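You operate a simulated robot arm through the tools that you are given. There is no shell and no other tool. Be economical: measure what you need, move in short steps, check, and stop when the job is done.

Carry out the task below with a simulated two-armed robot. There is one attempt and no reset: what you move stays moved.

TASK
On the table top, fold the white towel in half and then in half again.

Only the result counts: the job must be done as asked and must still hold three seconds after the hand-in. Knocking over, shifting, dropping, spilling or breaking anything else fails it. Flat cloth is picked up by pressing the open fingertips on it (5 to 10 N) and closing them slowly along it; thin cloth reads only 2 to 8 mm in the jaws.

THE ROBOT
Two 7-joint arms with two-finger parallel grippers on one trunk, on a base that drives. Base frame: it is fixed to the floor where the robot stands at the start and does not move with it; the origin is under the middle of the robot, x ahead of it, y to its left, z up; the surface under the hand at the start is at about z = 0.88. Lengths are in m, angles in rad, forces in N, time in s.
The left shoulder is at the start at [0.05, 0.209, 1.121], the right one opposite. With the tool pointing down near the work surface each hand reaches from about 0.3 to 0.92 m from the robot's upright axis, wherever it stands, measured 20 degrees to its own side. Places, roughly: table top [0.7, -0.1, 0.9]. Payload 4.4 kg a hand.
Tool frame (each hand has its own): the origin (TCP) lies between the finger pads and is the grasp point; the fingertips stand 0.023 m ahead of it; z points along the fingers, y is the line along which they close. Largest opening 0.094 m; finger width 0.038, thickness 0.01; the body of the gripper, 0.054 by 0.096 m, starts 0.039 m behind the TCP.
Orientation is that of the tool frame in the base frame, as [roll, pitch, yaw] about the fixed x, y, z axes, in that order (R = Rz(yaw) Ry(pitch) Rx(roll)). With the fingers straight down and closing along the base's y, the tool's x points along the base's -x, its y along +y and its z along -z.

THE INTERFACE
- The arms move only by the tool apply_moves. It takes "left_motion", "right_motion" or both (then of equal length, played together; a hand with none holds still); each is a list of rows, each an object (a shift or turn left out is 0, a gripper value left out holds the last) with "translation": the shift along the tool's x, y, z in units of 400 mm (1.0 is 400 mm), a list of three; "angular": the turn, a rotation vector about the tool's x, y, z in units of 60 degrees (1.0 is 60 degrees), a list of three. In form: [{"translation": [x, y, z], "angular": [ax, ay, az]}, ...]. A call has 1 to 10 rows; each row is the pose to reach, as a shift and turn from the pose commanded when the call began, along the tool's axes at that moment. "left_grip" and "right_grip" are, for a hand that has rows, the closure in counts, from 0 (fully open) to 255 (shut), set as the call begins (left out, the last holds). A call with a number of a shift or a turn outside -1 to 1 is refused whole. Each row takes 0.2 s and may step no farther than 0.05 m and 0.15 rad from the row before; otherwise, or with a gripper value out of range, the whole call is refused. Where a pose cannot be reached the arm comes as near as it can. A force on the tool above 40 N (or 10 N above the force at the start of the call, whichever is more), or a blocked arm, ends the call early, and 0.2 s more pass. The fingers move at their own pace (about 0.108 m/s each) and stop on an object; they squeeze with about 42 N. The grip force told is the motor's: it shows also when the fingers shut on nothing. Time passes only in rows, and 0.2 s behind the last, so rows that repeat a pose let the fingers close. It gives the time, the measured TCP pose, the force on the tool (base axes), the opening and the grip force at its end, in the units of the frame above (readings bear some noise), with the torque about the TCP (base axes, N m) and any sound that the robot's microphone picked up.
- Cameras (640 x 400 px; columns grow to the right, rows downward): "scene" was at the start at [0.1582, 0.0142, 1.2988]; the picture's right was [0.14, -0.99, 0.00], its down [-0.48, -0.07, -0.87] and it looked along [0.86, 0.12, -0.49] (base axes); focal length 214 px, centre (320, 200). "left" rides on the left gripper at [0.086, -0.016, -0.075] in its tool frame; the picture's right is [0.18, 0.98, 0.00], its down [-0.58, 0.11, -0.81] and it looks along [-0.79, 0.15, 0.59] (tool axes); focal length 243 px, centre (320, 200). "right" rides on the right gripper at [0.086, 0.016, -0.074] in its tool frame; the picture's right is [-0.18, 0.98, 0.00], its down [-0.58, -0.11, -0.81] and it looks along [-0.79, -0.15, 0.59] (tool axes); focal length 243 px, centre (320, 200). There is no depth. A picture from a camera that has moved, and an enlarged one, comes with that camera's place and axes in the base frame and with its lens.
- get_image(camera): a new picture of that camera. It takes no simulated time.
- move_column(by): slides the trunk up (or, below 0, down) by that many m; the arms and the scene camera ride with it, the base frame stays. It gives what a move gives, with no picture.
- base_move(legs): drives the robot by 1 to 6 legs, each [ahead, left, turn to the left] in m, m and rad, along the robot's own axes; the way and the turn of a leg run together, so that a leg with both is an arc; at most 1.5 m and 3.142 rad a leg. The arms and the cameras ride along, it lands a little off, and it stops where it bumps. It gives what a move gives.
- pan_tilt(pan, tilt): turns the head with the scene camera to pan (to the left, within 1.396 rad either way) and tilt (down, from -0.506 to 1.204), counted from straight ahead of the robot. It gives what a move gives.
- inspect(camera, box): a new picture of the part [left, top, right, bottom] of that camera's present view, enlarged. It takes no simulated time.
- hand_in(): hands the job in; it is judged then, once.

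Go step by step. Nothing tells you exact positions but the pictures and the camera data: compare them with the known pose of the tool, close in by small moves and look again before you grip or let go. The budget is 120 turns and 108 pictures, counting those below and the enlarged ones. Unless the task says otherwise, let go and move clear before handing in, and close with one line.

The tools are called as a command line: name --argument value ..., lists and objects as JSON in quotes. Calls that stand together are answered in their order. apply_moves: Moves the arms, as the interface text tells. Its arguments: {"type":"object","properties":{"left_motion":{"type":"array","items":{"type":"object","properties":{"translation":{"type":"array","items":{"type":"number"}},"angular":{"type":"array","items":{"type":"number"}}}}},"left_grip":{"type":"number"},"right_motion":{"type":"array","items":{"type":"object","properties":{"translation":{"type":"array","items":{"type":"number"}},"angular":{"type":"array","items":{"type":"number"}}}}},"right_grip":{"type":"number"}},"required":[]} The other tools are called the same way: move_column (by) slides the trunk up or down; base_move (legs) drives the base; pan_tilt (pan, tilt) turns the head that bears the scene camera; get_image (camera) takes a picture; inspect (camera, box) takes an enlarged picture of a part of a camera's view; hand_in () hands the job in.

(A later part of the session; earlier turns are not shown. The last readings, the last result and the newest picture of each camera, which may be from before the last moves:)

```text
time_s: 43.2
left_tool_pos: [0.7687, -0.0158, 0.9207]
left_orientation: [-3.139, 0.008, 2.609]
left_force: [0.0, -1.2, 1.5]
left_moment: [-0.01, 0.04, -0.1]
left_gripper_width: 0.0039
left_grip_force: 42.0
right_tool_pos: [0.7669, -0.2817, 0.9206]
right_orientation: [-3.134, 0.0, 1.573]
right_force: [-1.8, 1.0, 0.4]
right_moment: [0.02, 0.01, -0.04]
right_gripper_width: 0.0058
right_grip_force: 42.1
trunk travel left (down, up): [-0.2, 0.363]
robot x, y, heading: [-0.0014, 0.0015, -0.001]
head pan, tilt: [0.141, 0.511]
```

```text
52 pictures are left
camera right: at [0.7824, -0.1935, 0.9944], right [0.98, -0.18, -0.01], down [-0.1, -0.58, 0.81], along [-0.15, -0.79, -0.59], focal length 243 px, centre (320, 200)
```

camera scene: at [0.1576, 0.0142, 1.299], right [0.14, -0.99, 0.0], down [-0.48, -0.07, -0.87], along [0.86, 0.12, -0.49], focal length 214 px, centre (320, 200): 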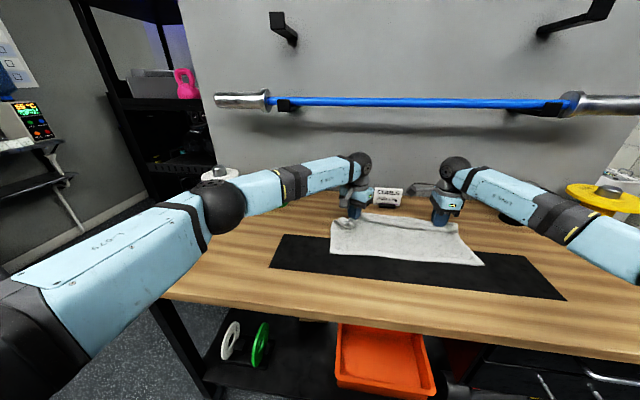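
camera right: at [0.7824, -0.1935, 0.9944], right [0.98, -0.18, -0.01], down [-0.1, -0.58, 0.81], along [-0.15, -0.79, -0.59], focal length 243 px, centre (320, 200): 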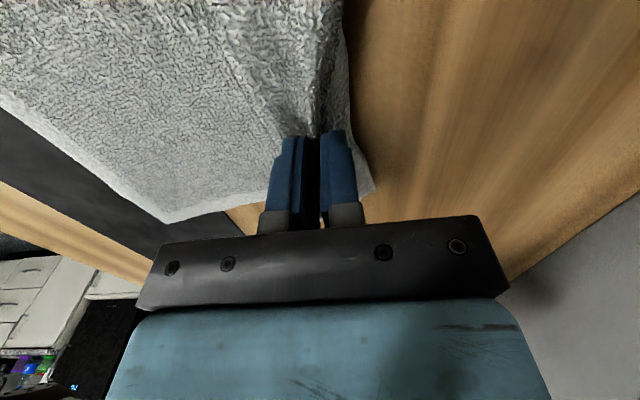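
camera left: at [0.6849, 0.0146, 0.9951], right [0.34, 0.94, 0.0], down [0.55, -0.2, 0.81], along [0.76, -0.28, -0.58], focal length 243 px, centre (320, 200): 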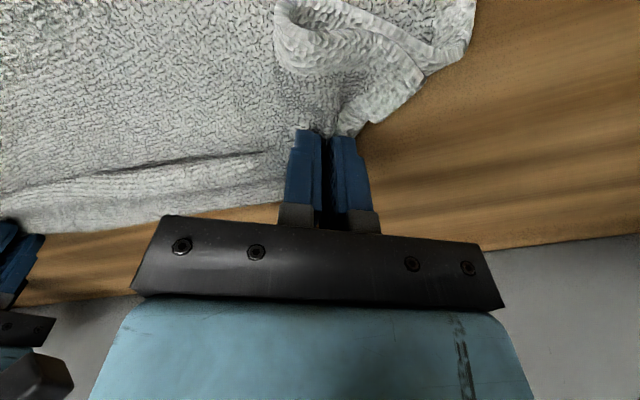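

The towel is nearly flat, except for a curled left corner. I'll lower onto the table and open slowly.

apply_moves --left_motion '[{"translation": [0, 0, 0.01]}, {"translation": [0, 0, 0.02]}, {"translation": [0, 0, 0.025]}]' --right_motion '[{"translation": [0, 0, 0.01]}, {"translation": [0, 0, 0.02]}, {"translation": [0, 0, 0.03]}]'

apply_moves --left_motion '[{"translation": [0, 0, 0]}]' --right_motion '[{"translation": [0, 0, 0]}]' --left_grip 215 --right_grip 215

apply_moves --left_motion '[{"translation": [0, 0, 0]}, {"translation": [0, 0, 0]}]' --right_motion '[{"translation": [0, 0, 0]}, {"translation": [0, 0, 0]}]' --left_grip 160 --right_grip 160

apply_moves --left_motion '[{"translation": [0, 0, -0.03]}, {"translation": [0, 0, -0.13]}, {"translation": [0.08, 0.04, -0.2]}, {"translation": [0.16, 0.08, -0.25]}, {"translation": [0.16, 0.18, -0.28]}, {"translation": [0.16, 0.28, -0.28]}]' --right_motion '[{"translation": [0, 0, -0.03]}, {"translation": [0, 0, -0.13]}, {"translation": [-0.04, -0.08, -0.2]}, {"translation": [-0.1, -0.16, -0.25]}, {"translation": [-0.2, -0.2, -0.28]}, {"translation": [-0.3, -0.24, -0.28]}]'

get_image --camera "scene"

inspect --camera "scene" --box '[300, 200, 540, 320]'

```text
time_s: 44.0
left_tool_pos: [0.7653, -0.0158, 0.9132]
left_orientation: [-3.14, 0.012, 2.613]
left_force: [2.9, -1.4, 12.6]
left_moment: [-0.12, -0.06, -0.1]
left_gripper_width: 0.0043
left_grip_force: 41.7
right_tool_pos: [0.7652, -0.2826, 0.9126]
right_orientation: [3.141, 0.001, 1.573]
right_force: [6.1, -2.3, 25.8]
right_moment: [0.02, -0.02, 0.0]
right_gripper_width: 0.0061
right_grip_force: 42.4
trunk travel left (down, up): [-0.2, 0.363]
robot x, y, heading: [0.0018, 0.001, 0.001]
head pan, tilt: [0.141, 0.511]
```

```text
time_s: 44.5
left_tool_pos: [0.765, -0.0145, 0.9129]
left_orientation: [-3.138, 0.011, 2.613]
left_force: [1.3, -0.3, 8.4]
left_moment: [0.01, -0.03, 0.0]
left_gripper_width: 0.0136
left_grip_force: 0.1
right_tool_pos: [0.766, -0.2813, 0.9102]
right_orientation: [-3.14, -0.002, 1.572]
right_force: [3.2, -3.5, 24.3]
right_moment: [-0.01, 0.21, 0.0]
right_gripper_width: 0.0141
right_grip_force: 0.1
trunk travel left (down, up): [-0.2, 0.363]
robot x, y, heading: [0.0021, 0.0005, 0.004]
head pan, tilt: [0.141, 0.511]
```

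```text
time_s: 45.0
left_tool_pos: [0.7649, -0.014, 0.912]
left_orientation: [-3.139, 0.01, 2.614]
left_force: [0.8, 1.4, 4.5]
left_moment: [-0.03, 0.01, -0.04]
left_gripper_width: 0.0342
left_grip_force: 0.0
right_tool_pos: [0.7671, -0.2798, 0.9097]
right_orientation: [-3.136, 0.0, 1.575]
right_force: [8.1, 0.4, 27.8]
right_moment: [0.02, 0.44, 0.05]
right_gripper_width: 0.0315
right_grip_force: 0.1
trunk travel left (down, up): [-0.2, 0.363]
robot x, y, heading: [-0.0011, 0.0005, -0.001]
head pan, tilt: [0.141, 0.511]
```

```text
time_s: 46.5
left_tool_pos: [0.7686, 0.1124, 1.0203]
left_orientation: [-3.14, 0.009, 2.61]
left_force: [0.3, 0.1, -0.9]
left_moment: [0.0, -0.02, 0.02]
left_gripper_width: 0.0351
left_grip_force: 0.0
right_tool_pos: [0.6746, -0.4006, 1.017]
right_orientation: [-3.133, -0.001, 1.576]
right_force: [-0.4, -0.6, 1.3]
right_moment: [-0.06, 0.0, 0.04]
right_gripper_width: 0.0352
right_grip_force: 0.0
trunk travel left (down, up): [-0.2, 0.363]
robot x, y, heading: [-0.0047, -0.0025, 0.002]
head pan, tilt: [0.141, 0.511]
```

```text
51 pictures are left
camera scene: at [0.1577, 0.0139, 1.2989], right [0.14, -0.99, 0.0], down [-0.48, -0.07, -0.87], along [0.86, 0.12, -0.49], focal length 214 px, centre (320, 200)
```

scene: 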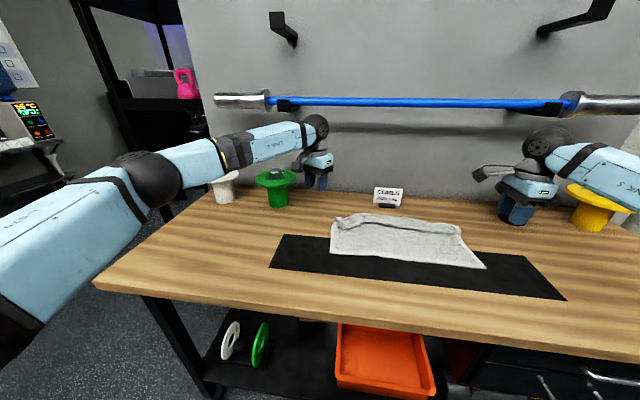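

```text
2.67 times, centred on (420, 260) of scene
camera zoom: at [0.1577, 0.0139, 1.2989], right [0.14, -0.99, 0.0], down [-0.48, -0.07, -0.87], along [0.86, 0.12, -0.49], focal length 572 px, centre (53, 40)
```

zoom: 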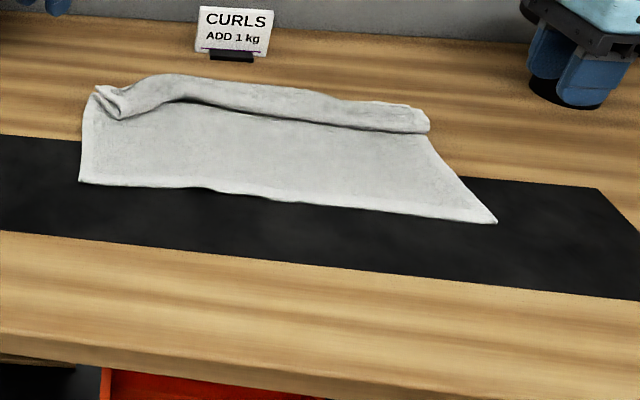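

The far edge has rolled up, but the near edge (from [0.596, 0.047] to [0.598, -0.348]) is clean and flat. New plan: grip the near corners, lift the towel to hang so it unrolls, then lower it. The bottom edge lands first, half is laid away from me, then half is laid back over it, so the held hem faces the right way with no flip.

apply_moves --right_motion '[{"translation": [0.03, -0.02, 0], "angular": [0, 0, -0.14]}, {"translation": [0.06, -0.04, 0], "angular": [0, 0, -0.28]}, {"translation": [0.1, -0.06, 0], "angular": [0, 0, -0.42]}, {"translation": [0.135, -0.08, 0], "angular": [0, 0, -0.56]}, {"translation": [0.17, -0.1, 0.04], "angular": [0, 0, -0.7]}, {"translation": [0.2, -0.12, 0.08], "angular": [0, 0, -0.84]}, {"translation": [0.235, -0.137, 0.125], "angular": [0, 0, -0.98]}]' --left_motion '[{"translation": [0.027, -0.06, 0], "angular": [0, 0, -0.13]}, {"translation": [0.054, -0.12, 0], "angular": [0, 0, -0.26]}, {"translation": [0.08, -0.18, 0], "angular": [0, 0, -0.39]}, {"translation": [0.108, -0.24, 0], "angular": [0, 0, -0.506]}, {"translation": [0.135, -0.3, 0.04], "angular": [0, 0, -0.506]}, {"translation": [0.16, -0.36, 0.08], "angular": [0, 0, -0.506]}, {"translation": [0.189, -0.413, 0.125], "angular": [0, 0, -0.506]}]' --left_grip 133 --right_grip 133

apply_moves --right_motion '[{"angular": [0, 0, -0.14]}, {"angular": [0, 0, -0.28]}, {"angular": [0, 0, -0.42]}, {"angular": [0, 0, -0.52]}]'

get_image --camera "left"

get_image --camera "right"

```text
time_s: 48.0
left_tool_pos: [0.6213, 0.0106, 0.9697]
left_orientation: [-3.136, 0.006, -3.139]
left_force: [0.2, -0.4, 0.1]
left_moment: [-0.01, 0.01, 0.02]
left_gripper_width: 0.0451
left_grip_force: 0.1
right_tool_pos: [0.617, -0.3085, 0.9672]
right_orientation: [-3.135, -0.01, 2.605]
right_force: [-0.6, -0.3, -0.2]
right_moment: [0.03, 0.01, 0.0]
right_gripper_width: 0.0449
right_grip_force: 0.0
trunk travel left (down, up): [-0.2, 0.363]
robot x, y, heading: [-0.0014, -0.003, 0.003]
head pan, tilt: [0.141, 0.511]
```

```text
time_s: 49.0
left_tool_pos: [0.6211, 0.0106, 0.9694]
left_orientation: [-3.135, 0.005, 3.14]
left_force: [0.0, -0.3, -0.4]
left_moment: [-0.01, 0.0, 0.01]
left_gripper_width: 0.0444
left_grip_force: 0.1
right_tool_pos: [0.6182, -0.3087, 0.9683]
right_orientation: [-3.141, -0.009, -3.137]
right_force: [-0.2, 0.4, -0.3]
right_moment: [-0.01, 0.0, 0.01]
right_gripper_width: 0.0449
right_grip_force: 0.1
trunk travel left (down, up): [-0.2, 0.363]
robot x, y, heading: [0.0017, -0.0016, 0.0]
head pan, tilt: [0.141, 0.511]
```

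```text
49 pictures are left
camera left: at [0.5349, -0.0047, 1.0445], right [-0.18, 0.98, -0.01], down [0.58, 0.11, 0.81], along [0.8, 0.15, -0.59], focal length 243 px, centre (320, 200)
```

left: 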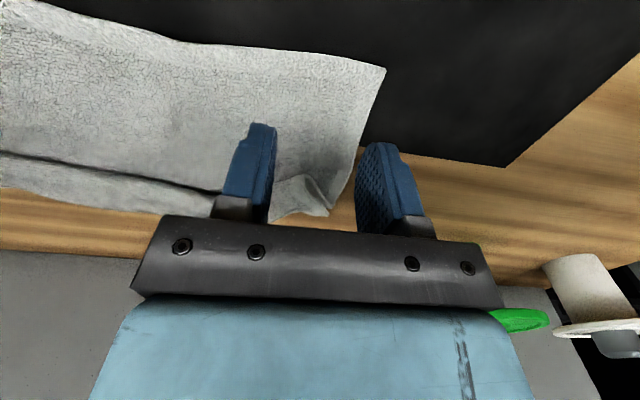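

```text
48 pictures are left
camera right: at [0.5304, -0.2913, 1.0439], right [0.18, 0.98, 0.0], down [0.59, -0.11, 0.8], along [0.79, -0.14, -0.6], focal length 243 px, centre (320, 200)
```

right: 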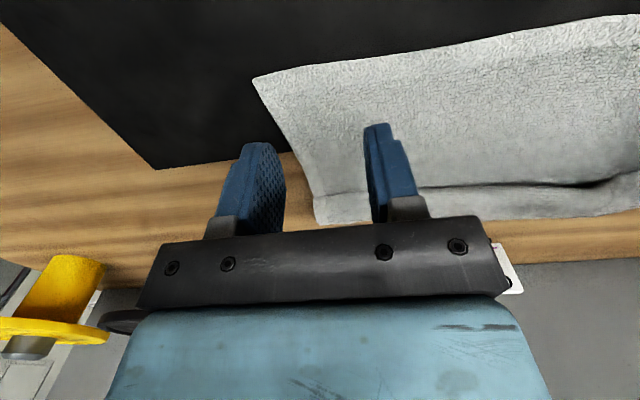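

Both hands are right at the near corners. I'll descend, with small steps at the end.

apply_moves --left_motion '[{"translation": [-0.008, 0.003, 0.05]}, {"translation": [-0.008, 0.003, 0.1]}, {"translation": [-0.008, 0.003, 0.14]}, {"translation": [-0.008, 0.003, 0.15]}, {"translation": [-0.008, 0.003, 0.154]}]' --right_motion '[{"translation": [-0.01, 0, 0.05]}, {"translation": [-0.01, 0, 0.1]}, {"translation": [-0.01, 0, 0.14]}, {"translation": [-0.01, 0, 0.15]}, {"translation": [-0.01, 0, 0.154]}]'

```text
time_s: 50.2
left_tool_pos: [0.6227, 0.0109, 0.9088]
left_orientation: [-3.137, 0.006, -3.141]
left_force: [0.5, 0.5, 0.9]
left_moment: [0.03, 0.01, 0.01]
left_gripper_width: 0.0448
left_grip_force: 0.0
right_tool_pos: [0.6209, -0.3077, 0.9076]
right_orientation: [-3.139, -0.008, -3.14]
right_force: [0.4, -1.0, 2.9]
right_moment: [-0.02, -0.04, 0.01]
right_gripper_width: 0.0449
right_grip_force: 0.1
trunk travel left (down, up): [-0.2, 0.363]
robot x, y, heading: [-0.0006, -0.0033, 0.001]
head pan, tilt: [0.141, 0.511]
```

apply_moves --left_motion '[{"translation": [0, 0, 0.004]}, {"translation": [0, 0, 0.006]}]' --right_motion '[{"translation": [0, 0, 0.002]}, {"translation": [0, 0, 0.003]}]'

apply_moves --left_motion '[{"translation": [0, 0, 0]}]' --right_motion '[{"translation": [0, 0, 0]}]' --left_grip 158 --right_grip 158

apply_moves --left_motion '[{"translation": [0, 0, 0]}]' --right_motion '[{"translation": [0, 0, 0]}]' --left_grip 183 --right_grip 183

apply_moves --left_motion '[{"translation": [0, 0, 0]}]' --right_motion '[{"translation": [0, 0, 0]}]' --left_grip 208 --right_grip 208

apply_moves --left_motion '[{"translation": [0, 0, 0]}]' --right_motion '[{"translation": [0, 0, 0]}]' --left_grip 230 --right_grip 230

apply_moves --left_motion '[{"translation": [0, 0, 0]}, {"translation": [0, 0, 0]}, {"translation": [0, 0, 0]}]' --right_motion '[{"translation": [0, 0, 0]}, {"translation": [0, 0, 0]}, {"translation": [0, 0, 0]}]' --left_grip 255 --right_grip 255

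get_image --camera "left"

get_image --camera "right"

```text
time_s: 50.9
left_tool_pos: [0.6231, 0.01, 0.9071]
left_orientation: [-3.134, 0.009, 3.141]
left_force: [2.3, 1.5, 6.0]
left_moment: [0.05, -0.04, -0.03]
left_gripper_width: 0.0448
left_grip_force: 0.1
right_tool_pos: [0.6194, -0.309, 0.9068]
right_orientation: [-3.14, -0.007, -3.138]
right_force: [2.2, -1.3, 6.1]
right_moment: [-0.04, -0.04, -0.01]
right_gripper_width: 0.0448
right_grip_force: 0.2
trunk travel left (down, up): [-0.2, 0.363]
robot x, y, heading: [-0.0026, 0.0034, 0.003]
head pan, tilt: [0.141, 0.511]
```

```text
time_s: 51.2
left_tool_pos: [0.6221, 0.0101, 0.9069]
left_orientation: [-3.135, 0.006, -3.141]
left_force: [1.9, -2.1, 7.0]
left_moment: [0.01, -0.03, -0.02]
left_gripper_width: 0.0358
left_grip_force: 0.1
right_tool_pos: [0.6212, -0.3083, 0.9055]
right_orientation: [3.141, -0.007, -3.137]
right_force: [1.8, 0.3, 7.0]
right_moment: [0.04, -0.05, -0.01]
right_gripper_width: 0.0357
right_grip_force: 0.4
trunk travel left (down, up): [-0.2, 0.363]
robot x, y, heading: [0.0032, 0.0037, -0.0]
head pan, tilt: [0.141, 0.511]
```

```text
time_s: 51.6
left_tool_pos: [0.6222, 0.0103, 0.9061]
left_orientation: [-3.134, 0.007, -3.141]
left_force: [0.3, -2.1, 6.3]
left_moment: [-0.02, 0.01, 0.0]
left_gripper_width: 0.0263
left_grip_force: 0.1
right_tool_pos: [0.6199, -0.3061, 0.9065]
right_orientation: [3.14, -0.007, -3.137]
right_force: [-1.1, 2.6, 7.9]
right_moment: [-0.01, 0.02, -0.05]
right_gripper_width: 0.026
right_grip_force: 0.0
trunk travel left (down, up): [-0.2, 0.363]
robot x, y, heading: [0.0006, 0.002, 0.003]
head pan, tilt: [0.141, 0.511]
```

```text
time_s: 52.0
left_tool_pos: [0.6213, 0.0096, 0.9069]
left_orientation: [-3.134, 0.007, 3.141]
left_force: [-0.5, -2.6, 6.1]
left_moment: [-0.04, -0.03, 0.0]
left_gripper_width: 0.0179
left_grip_force: 1.0
right_tool_pos: [0.619, -0.3088, 0.9066]
right_orientation: [-3.141, -0.007, -3.137]
right_force: [0.3, 3.0, 7.1]
right_moment: [0.0, 0.0, 0.04]
right_gripper_width: 0.0175
right_grip_force: 0.0
trunk travel left (down, up): [-0.2, 0.363]
robot x, y, heading: [0.0005, 0.0012, 0.002]
head pan, tilt: [0.141, 0.511]
```

```text
time_s: 52.5
left_tool_pos: [0.623, 0.0092, 0.9058]
left_orientation: [-3.134, 0.007, 3.141]
left_force: [0.2, -7.6, 6.3]
left_moment: [-0.23, -0.04, 0.0]
left_gripper_width: 0.0082
left_grip_force: 7.2
right_tool_pos: [0.6198, -0.3068, 0.9062]
right_orientation: [3.142, -0.007, -3.137]
right_force: [0.0, 7.6, 6.6]
right_moment: [0.25, 0.01, 0.05]
right_gripper_width: 0.0076
right_grip_force: 6.3
trunk travel left (down, up): [-0.2, 0.363]
robot x, y, heading: [0.0029, 0.0003, 0.004]
head pan, tilt: [0.141, 0.511]
```

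```text
time_s: 53.2
left_tool_pos: [0.6213, 0.0112, 0.9053]
left_orientation: [-3.134, 0.008, -3.14]
left_force: [0.0, -14.5, 6.1]
left_moment: [-0.33, 0.0, -0.04]
left_gripper_width: 0.0046
left_grip_force: 42.1
right_tool_pos: [0.6195, -0.3082, 0.9073]
right_orientation: [3.141, -0.006, -3.137]
right_force: [-0.6, 14.4, 5.7]
right_moment: [0.33, -0.02, 0.14]
right_gripper_width: 0.0038
right_grip_force: 42.1
trunk travel left (down, up): [-0.2, 0.363]
robot x, y, heading: [0.0014, -0.001, 0.0]
head pan, tilt: [0.141, 0.511]
```

```text
47 pictures are left
camera left: at [0.5353, -0.0053, 0.9813], right [-0.18, 0.98, -0.01], down [0.58, 0.11, 0.81], along [0.8, 0.14, -0.59], focal length 243 px, centre (320, 200)
```

left: 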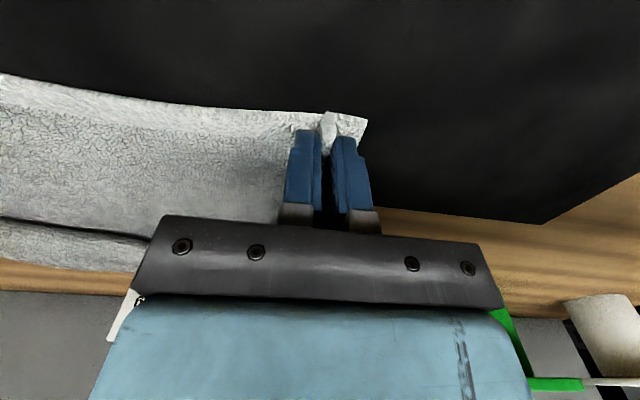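

```text
46 pictures are left
camera right: at [0.5332, -0.2908, 0.9821], right [0.18, 0.98, 0.0], down [0.59, -0.11, 0.8], along [0.79, -0.14, -0.6], focal length 243 px, centre (320, 200)
```

right: 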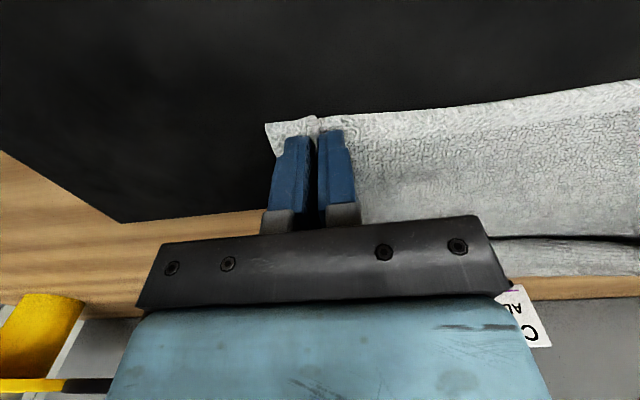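

Excellent grips, right at the hem. I'll lift straight up so the towel hangs and unrolls.

apply_moves --left_motion '[{"translation": [0, 0, -0.1]}, {"translation": [0, 0, -0.2]}, {"translation": [0, 0, -0.3]}, {"translation": [0, 0, -0.4]}, {"translation": [0, 0, -0.5]}, {"translation": [0, 0, -0.6]}, {"translation": [0, 0, -0.7]}, {"translation": [0, 0, -0.8]}, {"translation": [0, 0, -0.85]}, {"translation": [0, 0, -0.85]}]' --right_motion '[{"translation": [0, 0, -0.1]}, {"translation": [0, 0, -0.2]}, {"translation": [0, 0, -0.3]}, {"translation": [0, 0, -0.4]}, {"translation": [0, 0, -0.5]}, {"translation": [0, 0, -0.6]}, {"translation": [0, 0, -0.7]}, {"translation": [0, 0, -0.8]}, {"translation": [0, 0, -0.85]}, {"translation": [0, 0, -0.85]}]'

get_image --camera "scene"

```text
time_s: 55.5
left_tool_pos: [0.6249, 0.013, 1.2466]
left_orientation: [-3.135, 0.005, -3.141]
left_force: [0.4, -19.6, -0.4]
left_moment: [-0.48, -0.03, -0.08]
left_gripper_width: 0.0045
left_grip_force: 42.3
right_tool_pos: [0.6241, -0.3099, 1.2469]
right_orientation: [-3.142, -0.009, -3.138]
right_force: [-0.9, 19.5, -0.8]
right_moment: [0.47, 0.05, 0.25]
right_gripper_width: 0.0036
right_grip_force: 42.1
trunk travel left (down, up): [-0.2, 0.363]
robot x, y, heading: [0.0033, 0.0003, 0.001]
head pan, tilt: [0.141, 0.511]
```

```text
45 pictures are left
camera scene: at [0.1586, 0.0141, 1.2987], right [0.14, -0.99, 0.0], down [-0.48, -0.07, -0.87], along [0.86, 0.12, -0.49], focal length 214 px, centre (320, 200)
```

scene: 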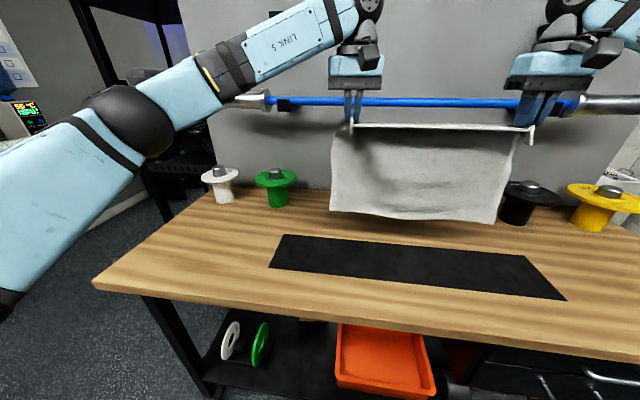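

It hangs cleanly, but the hanging length is about 0.22 m where I expected 0.27 m. I'll inspect the bottom for a leftover turned-up strip.

inspect --camera "scene" --box '[310, 110, 550, 240]'

get_image --camera "left"

```text
2.67 times, centred on (430, 175) of scene
camera zoom: at [0.1586, 0.0141, 1.2987], right [0.14, -0.99, 0.0], down [-0.48, -0.07, -0.87], along [0.86, 0.12, -0.49], focal length 572 px, centre (27, 267)
```

zoom: 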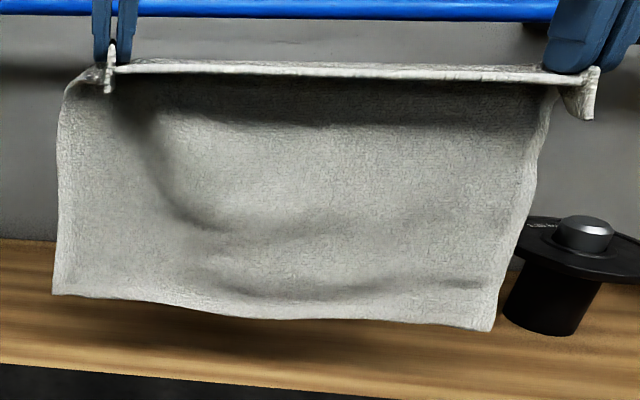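

```text
43 pictures are left
camera left: at [0.5378, -0.0024, 1.3209], right [-0.18, 0.98, -0.01], down [0.58, 0.11, 0.81], along [0.8, 0.14, -0.59], focal length 243 px, centre (320, 200)
```

left: 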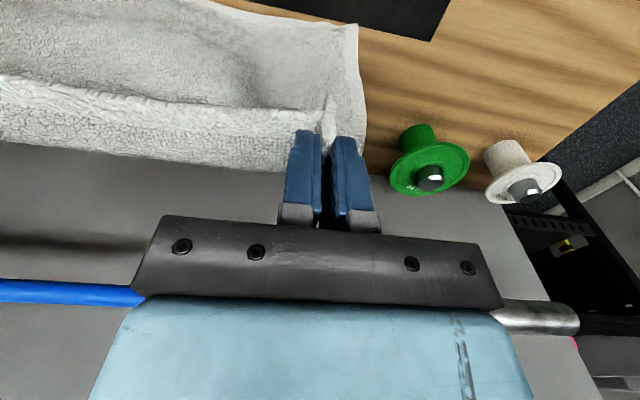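

The drape accounts for the whole towel, since about 4 cm of it is held level at the fingers. I'll move back and down so the bottom edge comes over x ≈ 0.52, just above the table.

apply_moves --left_motion '[{"translation": [0.07, 0, 0.06]}, {"translation": [0.14, 0, 0.12]}, {"translation": [0.21, 0, 0.18]}, {"translation": [0.27, 0, 0.23]}, {"translation": [0.305, 0, 0.2625]}, {"translation": [0.305, 0, 0.2625]}, {"translation": [0.305, 0, 0.2625]}, {"translation": [0.305, 0, 0.2625]}, {"translation": [0.305, 0, 0.2625]}, {"translation": [0.305, 0, 0.2625]}]' --right_motion '[{"translation": [0.07, 0, 0.06]}, {"translation": [0.14, 0, 0.12]}, {"translation": [0.21, 0, 0.18]}, {"translation": [0.27, 0, 0.23]}, {"translation": [0.305, 0, 0.2625]}, {"translation": [0.305, 0, 0.2625]}, {"translation": [0.305, 0, 0.2625]}, {"translation": [0.305, 0, 0.2625]}, {"translation": [0.305, 0, 0.2625]}, {"translation": [0.305, 0, 0.2625]}]'

get_image --camera "scene"

```text
time_s: 57.6
left_tool_pos: [0.4998, 0.0118, 1.1395]
left_orientation: [-3.136, 0.008, 3.142]
left_force: [0.5, -19.1, -0.6]
left_moment: [-0.45, 0.01, -0.05]
left_gripper_width: 0.0047
left_grip_force: 42.0
right_tool_pos: [0.5004, -0.3094, 1.1416]
right_orientation: [-3.141, -0.01, -3.138]
right_force: [-1.2, 19.6, -0.7]
right_moment: [0.44, 0.0, 0.16]
right_gripper_width: 0.004
right_grip_force: 42.2
trunk travel left (down, up): [-0.2, 0.363]
robot x, y, heading: [-0.0011, 0.0013, -0.005]
head pan, tilt: [0.141, 0.511]
```

```text
42 pictures are left
camera scene: at [0.1583, 0.0142, 1.2988], right [0.14, -0.99, 0.0], down [-0.48, -0.07, -0.87], along [0.86, 0.12, -0.49], focal length 214 px, centre (320, 200)
```

scene: 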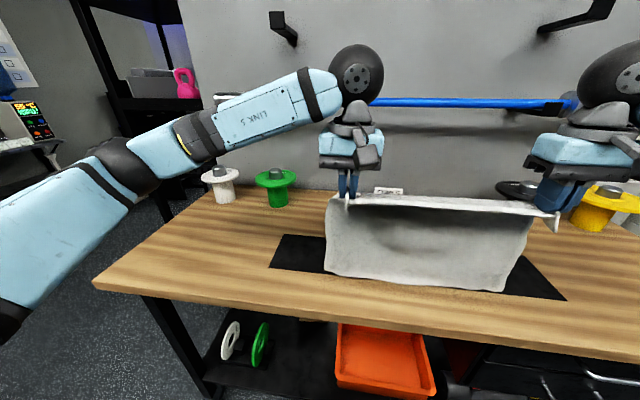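

The bottom edge is just at the table near x = 0.53. Now I'll lay the bottom half away from the robot along a 45° path.

apply_moves --left_motion '[{"translation": [0, 0, 0.04]}, {"translation": [-0.05, 0, 0.075]}, {"translation": [-0.11, 0, 0.12]}, {"translation": [-0.175, 0, 0.17]}, {"translation": [-0.25, 0, 0.245]}, {"translation": [-0.315, 0, 0.31]}, {"translation": [-0.36, 0, 0.36]}]' --right_motion '[{"translation": [0, 0, 0.04]}, {"translation": [-0.05, 0, 0.075]}, {"translation": [-0.11, 0, 0.12]}, {"translation": [-0.175, 0, 0.17]}, {"translation": [-0.25, 0, 0.245]}, {"translation": [-0.315, 0, 0.31]}, {"translation": [-0.36, 0, 0.36]}]'

get_image --camera "scene"

inspect --camera "scene" --box '[300, 190, 540, 320]'

```text
time_s: 59.2
left_tool_pos: [0.6463, 0.0095, 0.9962]
left_orientation: [-3.134, 0.003, -3.141]
left_force: [0.7, -11.0, -0.5]
left_moment: [-0.29, -0.01, -0.07]
left_gripper_width: 0.0046
left_grip_force: 42.4
right_tool_pos: [0.6453, -0.3076, 0.9958]
right_orientation: [3.141, -0.008, -3.137]
right_force: [-0.5, 11.9, -0.8]
right_moment: [0.27, 0.01, 0.16]
right_gripper_width: 0.0039
right_grip_force: 41.5
trunk travel left (down, up): [-0.2, 0.363]
robot x, y, heading: [0.0017, 0.0044, 0.004]
head pan, tilt: [0.141, 0.511]
```

```text
41 pictures are left
camera scene: at [0.1592, 0.0141, 1.2987], right [0.14, -0.99, 0.0], down [-0.48, -0.07, -0.87], along [0.86, 0.12, -0.49], focal length 214 px, centre (320, 200)
```

scene: 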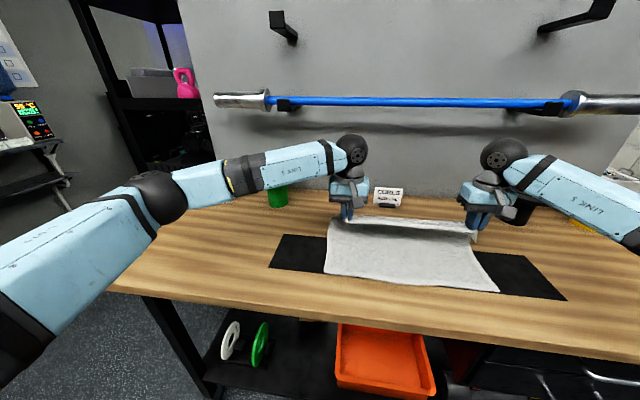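

```text
2.67 times, centred on (420, 255) of scene
camera zoom: at [0.1592, 0.0141, 1.2987], right [0.14, -0.99, 0.0], down [-0.48, -0.07, -0.87], along [0.86, 0.12, -0.49], focal length 572 px, centre (53, 53)
```

zoom: 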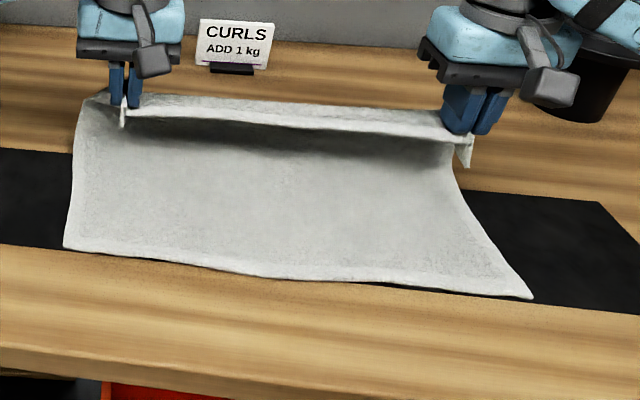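

Exactly as wanted: the bottom edge lies at x ≈ 0.533. Now I'll arc the held hem back over onto it.

apply_moves --left_motion '[{"translation": [0.0525, 0, -0.005]}, {"translation": [0.115, 0, 0.015]}, {"translation": [0.165, 0, 0.05]}, {"translation": [0.2025, 0, 0.1025]}, {"translation": [0.225, 0, 0.16]}, {"translation": [0.2325, 0, 0.2]}]' --right_motion '[{"translation": [0.0525, 0, -0.005]}, {"translation": [0.115, 0, 0.015]}, {"translation": [0.165, 0, 0.05]}, {"translation": [0.2025, 0, 0.1025]}, {"translation": [0.225, 0, 0.16]}, {"translation": [0.23, 0, 0.2]}]'

get_image --camera "left"

get_image --camera "right"

inspect --camera "scene" --box '[300, 190, 540, 320]'

```text
time_s: 60.6
left_tool_pos: [0.5522, 0.0097, 0.9171]
left_orientation: [-3.135, 0.006, -3.14]
left_force: [0.8, -13.5, -0.1]
left_moment: [-0.26, 0.01, -0.05]
left_gripper_width: 0.0046
left_grip_force: 42.1
right_tool_pos: [0.5521, -0.3074, 0.9175]
right_orientation: [-3.141, -0.009, -3.139]
right_force: [-0.4, 13.6, 1.5]
right_moment: [0.32, -0.02, 0.12]
right_gripper_width: 0.004
right_grip_force: 41.7
trunk travel left (down, up): [-0.2, 0.363]
robot x, y, heading: [0.002, -0.0003, -0.0]
head pan, tilt: [0.141, 0.511]
```

```text
39 pictures are left
camera left: at [0.4653, -0.0054, 0.9913], right [-0.18, 0.98, -0.01], down [0.58, 0.11, 0.81], along [0.8, 0.14, -0.59], focal length 243 px, centre (320, 200)
```

left: 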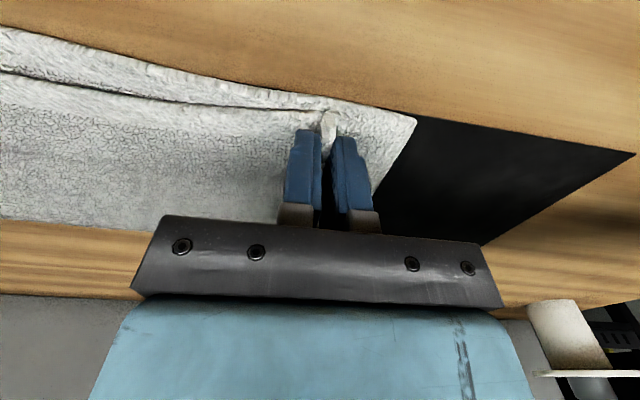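

```text
38 pictures are left
camera right: at [0.4658, -0.2907, 0.9927], right [0.18, 0.98, 0.0], down [0.59, -0.11, 0.8], along [0.79, -0.14, -0.6], focal length 243 px, centre (320, 200)
```

right: 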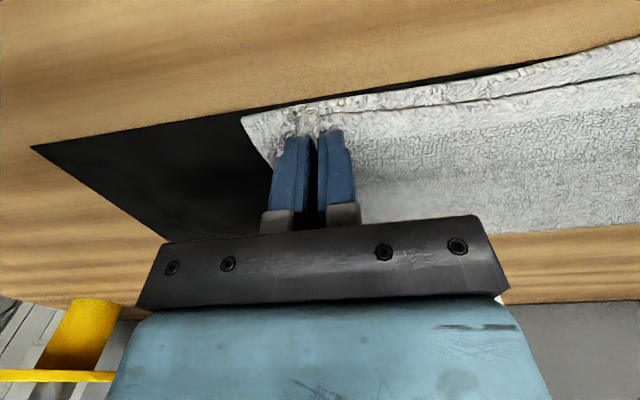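

```text
2.67 times, centred on (420, 255) of scene
camera zoom: at [0.1583, 0.0143, 1.2989], right [0.14, -0.99, 0.0], down [-0.48, -0.07, -0.87], along [0.86, 0.12, -0.49], focal length 572 px, centre (53, 53)
```

zoom: 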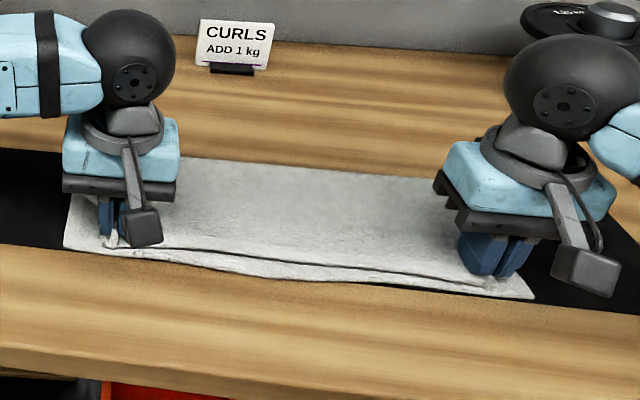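

Both edges line up nicely. I'll lower to light contact and open slowly.

apply_moves --left_motion '[{"translation": [0.004, 0, 0.008]}, {"translation": [0.004, 0, 0.014]}]' --right_motion '[{"translation": [0.004, 0, 0.008]}, {"translation": [0.004, 0, 0.012]}]'

apply_moves --left_motion '[{"translation": [0, 0, 0]}]' --right_motion '[{"translation": [0, 0, 0]}]' --left_grip 220 --right_grip 220

apply_moves --left_motion '[{"translation": [0, 0, 0]}]' --right_motion '[{"translation": [0, 0, 0]}]' --left_grip 180 --right_grip 180

apply_moves --left_motion '[{"translation": [0, 0, 0]}, {"translation": [0, 0, 0]}]' --right_motion '[{"translation": [0, 0, 0]}, {"translation": [0, 0, 0]}]' --left_grip 135 --right_grip 135

apply_moves --left_motion '[{"translation": [0, 0, -0.02]}, {"translation": [0, 0, -0.1]}, {"translation": [0, 0, -0.2]}, {"translation": [0, 0.05, -0.29]}, {"translation": [0, 0.15, -0.34]}, {"translation": [0, 0.26, -0.35]}]' --right_motion '[{"translation": [0, 0, -0.02]}, {"translation": [0, 0, -0.1]}, {"translation": [0, 0, -0.2]}, {"translation": [0, -0.05, -0.29]}, {"translation": [0, -0.15, -0.34]}, {"translation": [0, -0.26, -0.35]}]'

inspect --camera "scene" --box '[300, 190, 540, 320]'

```text
time_s: 61.2
left_tool_pos: [0.5494, 0.0105, 0.9116]
left_orientation: [-3.133, 0.006, -3.141]
left_force: [1.8, -12.7, 4.2]
left_moment: [-0.29, -0.02, -0.04]
left_gripper_width: 0.0044
left_grip_force: 41.9
right_tool_pos: [0.549, -0.3074, 0.9133]
right_orientation: [-3.141, -0.006, -3.137]
right_force: [0.7, 13.6, 3.0]
right_moment: [0.32, -0.06, 0.17]
right_gripper_width: 0.0037
right_grip_force: 42.1
trunk travel left (down, up): [-0.2, 0.363]
robot x, y, heading: [-0.0014, -0.0006, -0.001]
head pan, tilt: [0.141, 0.511]
```

```text
time_s: 61.6
left_tool_pos: [0.5503, 0.0099, 0.9103]
left_orientation: [-3.136, 0.005, -3.141]
left_force: [0.4, -5.6, 3.5]
left_moment: [-0.17, 0.02, 0.01]
left_gripper_width: 0.0107
left_grip_force: 5.4
right_tool_pos: [0.548, -0.3084, 0.9119]
right_orientation: [-3.139, -0.008, -3.139]
right_force: [0.2, 4.7, 2.5]
right_moment: [0.15, 0.0, 0.08]
right_gripper_width: 0.0098
right_grip_force: 4.0
trunk travel left (down, up): [-0.2, 0.363]
robot x, y, heading: [-0.0017, -0.0029, 0.004]
head pan, tilt: [0.141, 0.511]
```

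```text
time_s: 62.0
left_tool_pos: [0.5496, 0.0092, 0.911]
left_orientation: [-3.136, 0.007, -3.141]
left_force: [-0.5, 1.5, 1.7]
left_moment: [-0.04, 0.01, 0.0]
left_gripper_width: 0.0273
left_grip_force: 0.1
right_tool_pos: [0.5495, -0.3096, 0.914]
right_orientation: [-3.139, -0.008, -3.138]
right_force: [0.0, -0.5, 1.1]
right_moment: [-0.01, 0.02, 0.01]
right_gripper_width: 0.0276
right_grip_force: 0.1
trunk travel left (down, up): [-0.2, 0.363]
robot x, y, heading: [-0.002, 0.0046, -0.002]
head pan, tilt: [0.141, 0.511]
```

```text
time_s: 62.6
left_tool_pos: [0.5502, 0.0091, 0.9113]
left_orientation: [-3.136, 0.003, 3.14]
left_force: [-0.1, 0.2, 0.9]
left_moment: [-0.05, -0.02, 0.0]
left_gripper_width: 0.0439
left_grip_force: 0.1
right_tool_pos: [0.5488, -0.3086, 0.9128]
right_orientation: [-3.141, -0.009, -3.138]
right_force: [0.0, 0.5, -0.5]
right_moment: [0.0, 0.02, 0.0]
right_gripper_width: 0.0443
right_grip_force: 0.0
trunk travel left (down, up): [-0.2, 0.363]
robot x, y, heading: [-0.004, -0.0003, 0.0]
head pan, tilt: [0.141, 0.511]
```

```text
time_s: 64.0
left_tool_pos: [0.5472, 0.114, 1.0501]
left_orientation: [-3.136, 0.007, 3.14]
left_force: [-0.5, 0.7, 1.3]
left_moment: [0.0, 0.02, 0.0]
left_gripper_width: 0.0443
left_grip_force: 0.0
right_tool_pos: [0.5498, -0.4131, 1.0542]
right_orientation: [-3.141, -0.009, -3.137]
right_force: [-0.3, 0.1, -0.9]
right_moment: [-0.01, 0.02, -0.01]
right_gripper_width: 0.0444
right_grip_force: 0.0
trunk travel left (down, up): [-0.2, 0.363]
robot x, y, heading: [0.0003, 0.0001, -0.001]
head pan, tilt: [0.141, 0.511]
```

```text
2.67 times, centred on (420, 255) of scene
camera zoom: at [0.1575, 0.0148, 1.2989], right [0.14, -0.99, 0.0], down [-0.48, -0.07, -0.87], along [0.86, 0.12, -0.49], focal length 572 px, centre (53, 53)
```

zoom: 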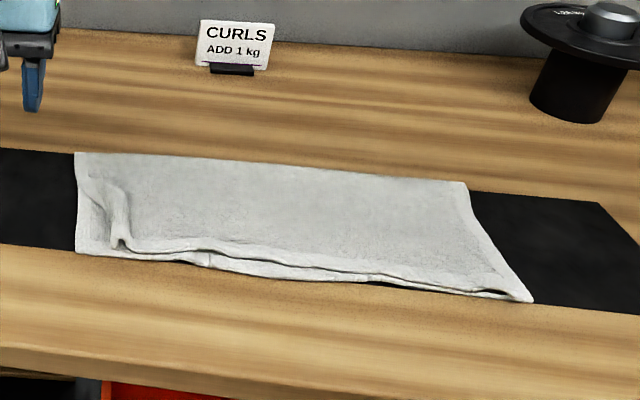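

The first fold is good now: a strip from x = 0.533 to 0.667 and y = 0.055 to -0.348, with one small wrinkle at the left. For the second fold I'll use the same trick. The right hand grips both layers at the right end, lifts the strip to hang, lands its left end at the right, lays half to the left, then half back over it.

apply_moves --right_motion '[{"translation": [-0.04, 0.08, 0.06]}, {"translation": [-0.08, 0.16, 0.13]}, {"translation": [-0.125, 0.2575, 0.2]}, {"translation": [-0.125, 0.2575, 0.3]}]' --left_motion '[{"translation": [0.0, 0.02, 0]}, {"translation": [0.0, 0.06, 0]}, {"translation": [0, 0.1, 0]}, {"translation": [0, 0.15, 0]}]'

get_image --camera "right"

inspect --camera "scene" --box '[310, 230, 430, 310]'

```text
refused: row 3 steps farther than a row can; nothing moved
```

```text
35 pictures are left
camera right: at [0.4632, -0.3968, 1.1295], right [0.18, 0.98, 0.0], down [0.59, -0.11, 0.8], along [0.79, -0.14, -0.6], focal length 243 px, centre (320, 200)
```

right: 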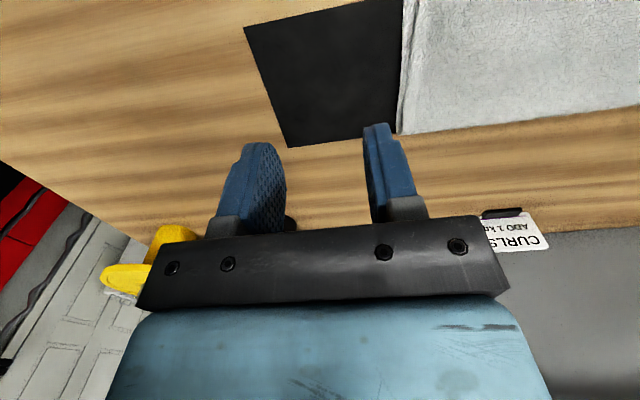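

```text
5.00 times, centred on (370, 270) of scene
camera zoom: at [0.1575, 0.0148, 1.2989], right [0.14, -0.99, 0.0], down [-0.48, -0.07, -0.87], along [0.86, 0.12, -0.49], focal length 1072 px, centre (70, -150)
```

zoom: 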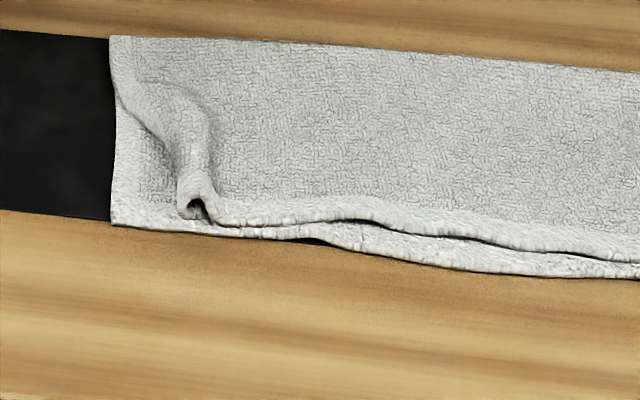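

A row was too long again. The zoom shows the top layer's left corner bunched into a ridge at about [0.53 to 0.60, 0.005]. I'll fix that first with the left hand: straddle the ridge, take it, shift it left, and spread it while pressing.

apply_moves --left_motion '[{"translation": [0, -0.07, 0.03]}, {"translation": [-0.01, -0.14, 0.09]}, {"translation": [-0.02, -0.21, 0.16]}, {"translation": [-0.02, -0.27, 0.23]}, {"translation": [-0.02, -0.27, 0.29]}]'

get_image --camera "left"

```text
time_s: 65.2
left_tool_pos: [0.5582, 0.007, 0.9351]
left_orientation: [-3.134, 0.004, 3.141]
left_force: [0.5, 0.2, 0.0]
left_moment: [-0.03, -0.01, 0.0]
left_gripper_width: 0.0442
left_grip_force: 0.1
right_tool_pos: [0.5504, -0.4133, 1.0532]
right_orientation: [-3.14, -0.009, -3.138]
right_force: [-0.6, 0.2, -0.2]
right_moment: [0.01, 0.04, 0.01]
right_gripper_width: 0.0444
right_grip_force: 0.1
trunk travel left (down, up): [-0.2, 0.363]
robot x, y, heading: [0.0014, 0.0021, -0.003]
head pan, tilt: [0.141, 0.511]
```

```text
33 pictures are left
camera left: at [0.4722, -0.0086, 1.01], right [-0.18, 0.98, -0.01], down [0.58, 0.11, 0.81], along [0.8, 0.15, -0.59], focal length 243 px, centre (320, 200)
```

left: 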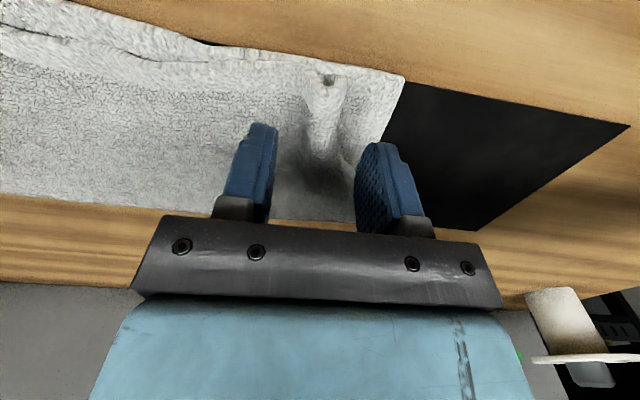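

The ridge lies between the fingers. I'll shift 1.5 cm nearer, descend lightly and close on it.

apply_moves --left_motion '[{"translation": [0.035, -0.002, 0.0]}, {"translation": [0.035, -0.002, 0.03]}, {"translation": [0.035, -0.002, 0.048]}]'

apply_moves --left_motion '[{"translation": [0, 0, 0]}, {"translation": [0, 0, 0]}]' --left_grip 215

apply_moves --left_motion '[{"translation": [0, 0, 0]}, {"translation": [0, 0, 0]}, {"translation": [0, 0, 0]}]' --left_grip 255

get_image --camera "left"

```text
time_s: 66.0
left_tool_pos: [0.5447, 0.0072, 0.9163]
left_orientation: [-3.136, 0.005, -3.141]
left_force: [-0.2, 0.5, 0.0]
left_moment: [0.02, 0.02, 0.01]
left_gripper_width: 0.0443
left_grip_force: 0.0
right_tool_pos: [0.5507, -0.4134, 1.0539]
right_orientation: [-3.141, -0.009, -3.14]
right_force: [0.3, 0.5, -0.5]
right_moment: [0.0, -0.04, -0.01]
right_gripper_width: 0.0441
right_grip_force: 0.0
trunk travel left (down, up): [-0.2, 0.363]
robot x, y, heading: [-0.0008, 0.0016, -0.0]
head pan, tilt: [0.141, 0.511]
```

```text
time_s: 66.7
left_tool_pos: [0.5441, 0.0064, 0.917]
left_orientation: [-3.138, 0.005, -3.141]
left_force: [0.8, -1.1, 0.4]
left_moment: [0.0, 0.0, -0.04]
left_gripper_width: 0.0151
left_grip_force: 0.4
right_tool_pos: [0.5501, -0.4139, 1.052]
right_orientation: [3.142, -0.008, -3.137]
right_force: [-1.1, 0.7, 0.1]
right_moment: [-0.01, -0.03, 0.0]
right_gripper_width: 0.0443
right_grip_force: 0.0
trunk travel left (down, up): [-0.2, 0.363]
robot x, y, heading: [-0.0031, -0.0016, 0.003]
head pan, tilt: [0.141, 0.511]
```

```text
time_s: 67.5
left_tool_pos: [0.5449, 0.0061, 0.9173]
left_orientation: [-3.136, 0.003, 3.141]
left_force: [-0.7, 0.4, -0.2]
left_moment: [0.0, -0.01, 0.02]
left_gripper_width: 0.0054
left_grip_force: 42.7
right_tool_pos: [0.5505, -0.4129, 1.0541]
right_orientation: [3.141, -0.009, -3.139]
right_force: [0.1, -0.4, -1.0]
right_moment: [0.03, -0.04, 0.02]
right_gripper_width: 0.0444
right_grip_force: 0.0
trunk travel left (down, up): [-0.2, 0.363]
robot x, y, heading: [0.0046, 0.0003, -0.001]
head pan, tilt: [0.141, 0.511]
```

```text
32 pictures are left
camera left: at [0.458, -0.0098, 0.9914], right [-0.18, 0.98, -0.01], down [0.58, 0.11, 0.81], along [0.8, 0.15, -0.59], focal length 243 px, centre (320, 200)
```

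left: 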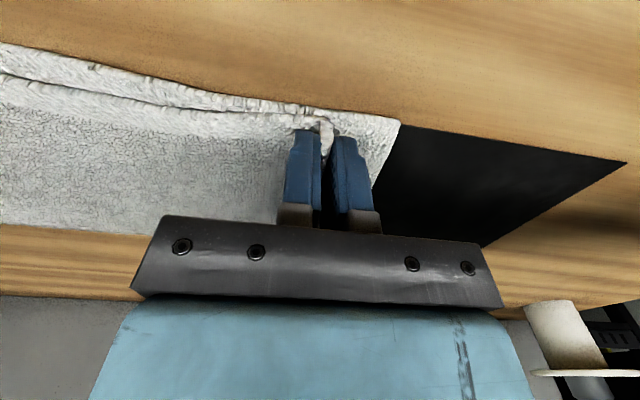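

I have the top layer's ridge. I'll lift slightly, shift it 2 cm left, press down, and open slowly.

apply_moves --left_motion '[{"translation": [0, 0, -0.02]}, {"translation": [0.01, 0.025, -0.02]}, {"translation": [0.015, 0.05, -0.02]}, {"translation": [0.015, 0.05, 0.0]}, {"translation": [0.015, 0.05, 0.014]}]'

```text
time_s: 68.7
left_tool_pos: [0.5381, 0.0248, 0.9117]
left_orientation: [-3.133, 0.008, 3.141]
left_force: [0.3, -0.3, 6.1]
left_moment: [-0.01, -0.01, 0.01]
left_gripper_width: 0.005
left_grip_force: 42.0
right_tool_pos: [0.5492, -0.4141, 1.0534]
right_orientation: [-3.139, -0.008, -3.138]
right_force: [0.2, 0.0, 0.0]
right_moment: [0.02, 0.0, 0.01]
right_gripper_width: 0.0443
right_grip_force: 0.1
trunk travel left (down, up): [-0.2, 0.363]
robot x, y, heading: [-0.0026, -0.0031, 0.002]
head pan, tilt: [0.141, 0.511]
```

apply_moves --left_motion '[{"translation": [0, 0, 0.002]}]' --left_grip 220

apply_moves --left_motion '[{"translation": [0, 0, 0.002]}]' --left_grip 185

apply_moves --left_motion '[{"translation": [0, 0, 0.001]}, {"translation": [0, 0, 0.001]}]' --left_grip 135

get_image --camera "left"

```text
time_s: 69.0
left_tool_pos: [0.5397, 0.0248, 0.9106]
left_orientation: [-3.136, 0.005, -3.141]
left_force: [-0.8, 0.1, 4.1]
left_moment: [-0.02, 0.01, 0.02]
left_gripper_width: 0.013
left_grip_force: 0.1
right_tool_pos: [0.5492, -0.4144, 1.0537]
right_orientation: [-3.142, -0.01, -3.138]
right_force: [0.0, 0.0, 1.0]
right_moment: [-0.01, -0.04, 0.02]
right_gripper_width: 0.044
right_grip_force: 0.1
trunk travel left (down, up): [-0.2, 0.363]
robot x, y, heading: [0.0036, -0.0007, -0.002]
head pan, tilt: [0.141, 0.511]
```

```text
time_s: 69.5
left_tool_pos: [0.5373, 0.0251, 0.909]
left_orientation: [-3.135, 0.007, 3.141]
left_force: [-0.6, 0.4, 5.8]
left_moment: [-0.06, -0.01, -0.02]
left_gripper_width: 0.0252
left_grip_force: 0.2
right_tool_pos: [0.5509, -0.4135, 1.0528]
right_orientation: [3.14, -0.009, -3.138]
right_force: [0.6, -0.8, -0.1]
right_moment: [0.02, -0.02, 0.02]
right_gripper_width: 0.0443
right_grip_force: 0.0
trunk travel left (down, up): [-0.2, 0.363]
robot x, y, heading: [0.0019, 0.0016, 0.002]
head pan, tilt: [0.141, 0.511]
```

```text
time_s: 70.0
left_tool_pos: [0.5387, 0.0254, 0.9086]
left_orientation: [-3.134, 0.009, 3.141]
left_force: [1.6, 1.2, 8.3]
left_moment: [-0.16, -0.05, 0.07]
left_gripper_width: 0.0435
left_grip_force: 0.0
right_tool_pos: [0.5497, -0.4138, 1.0534]
right_orientation: [-3.141, -0.009, -3.138]
right_force: [-1.3, 0.6, 0.0]
right_moment: [0.01, -0.03, -0.02]
right_gripper_width: 0.0444
right_grip_force: 0.1
trunk travel left (down, up): [-0.2, 0.363]
robot x, y, heading: [0.0001, -0.0015, -0.001]
head pan, tilt: [0.141, 0.511]
```

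```text
31 pictures are left
camera left: at [0.4514, 0.0096, 0.9835], right [-0.18, 0.98, -0.01], down [0.58, 0.11, 0.81], along [0.8, 0.15, -0.59], focal length 243 px, centre (320, 200)
```

left: 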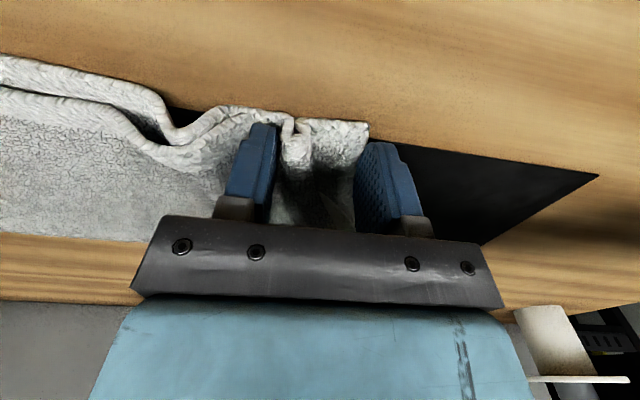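

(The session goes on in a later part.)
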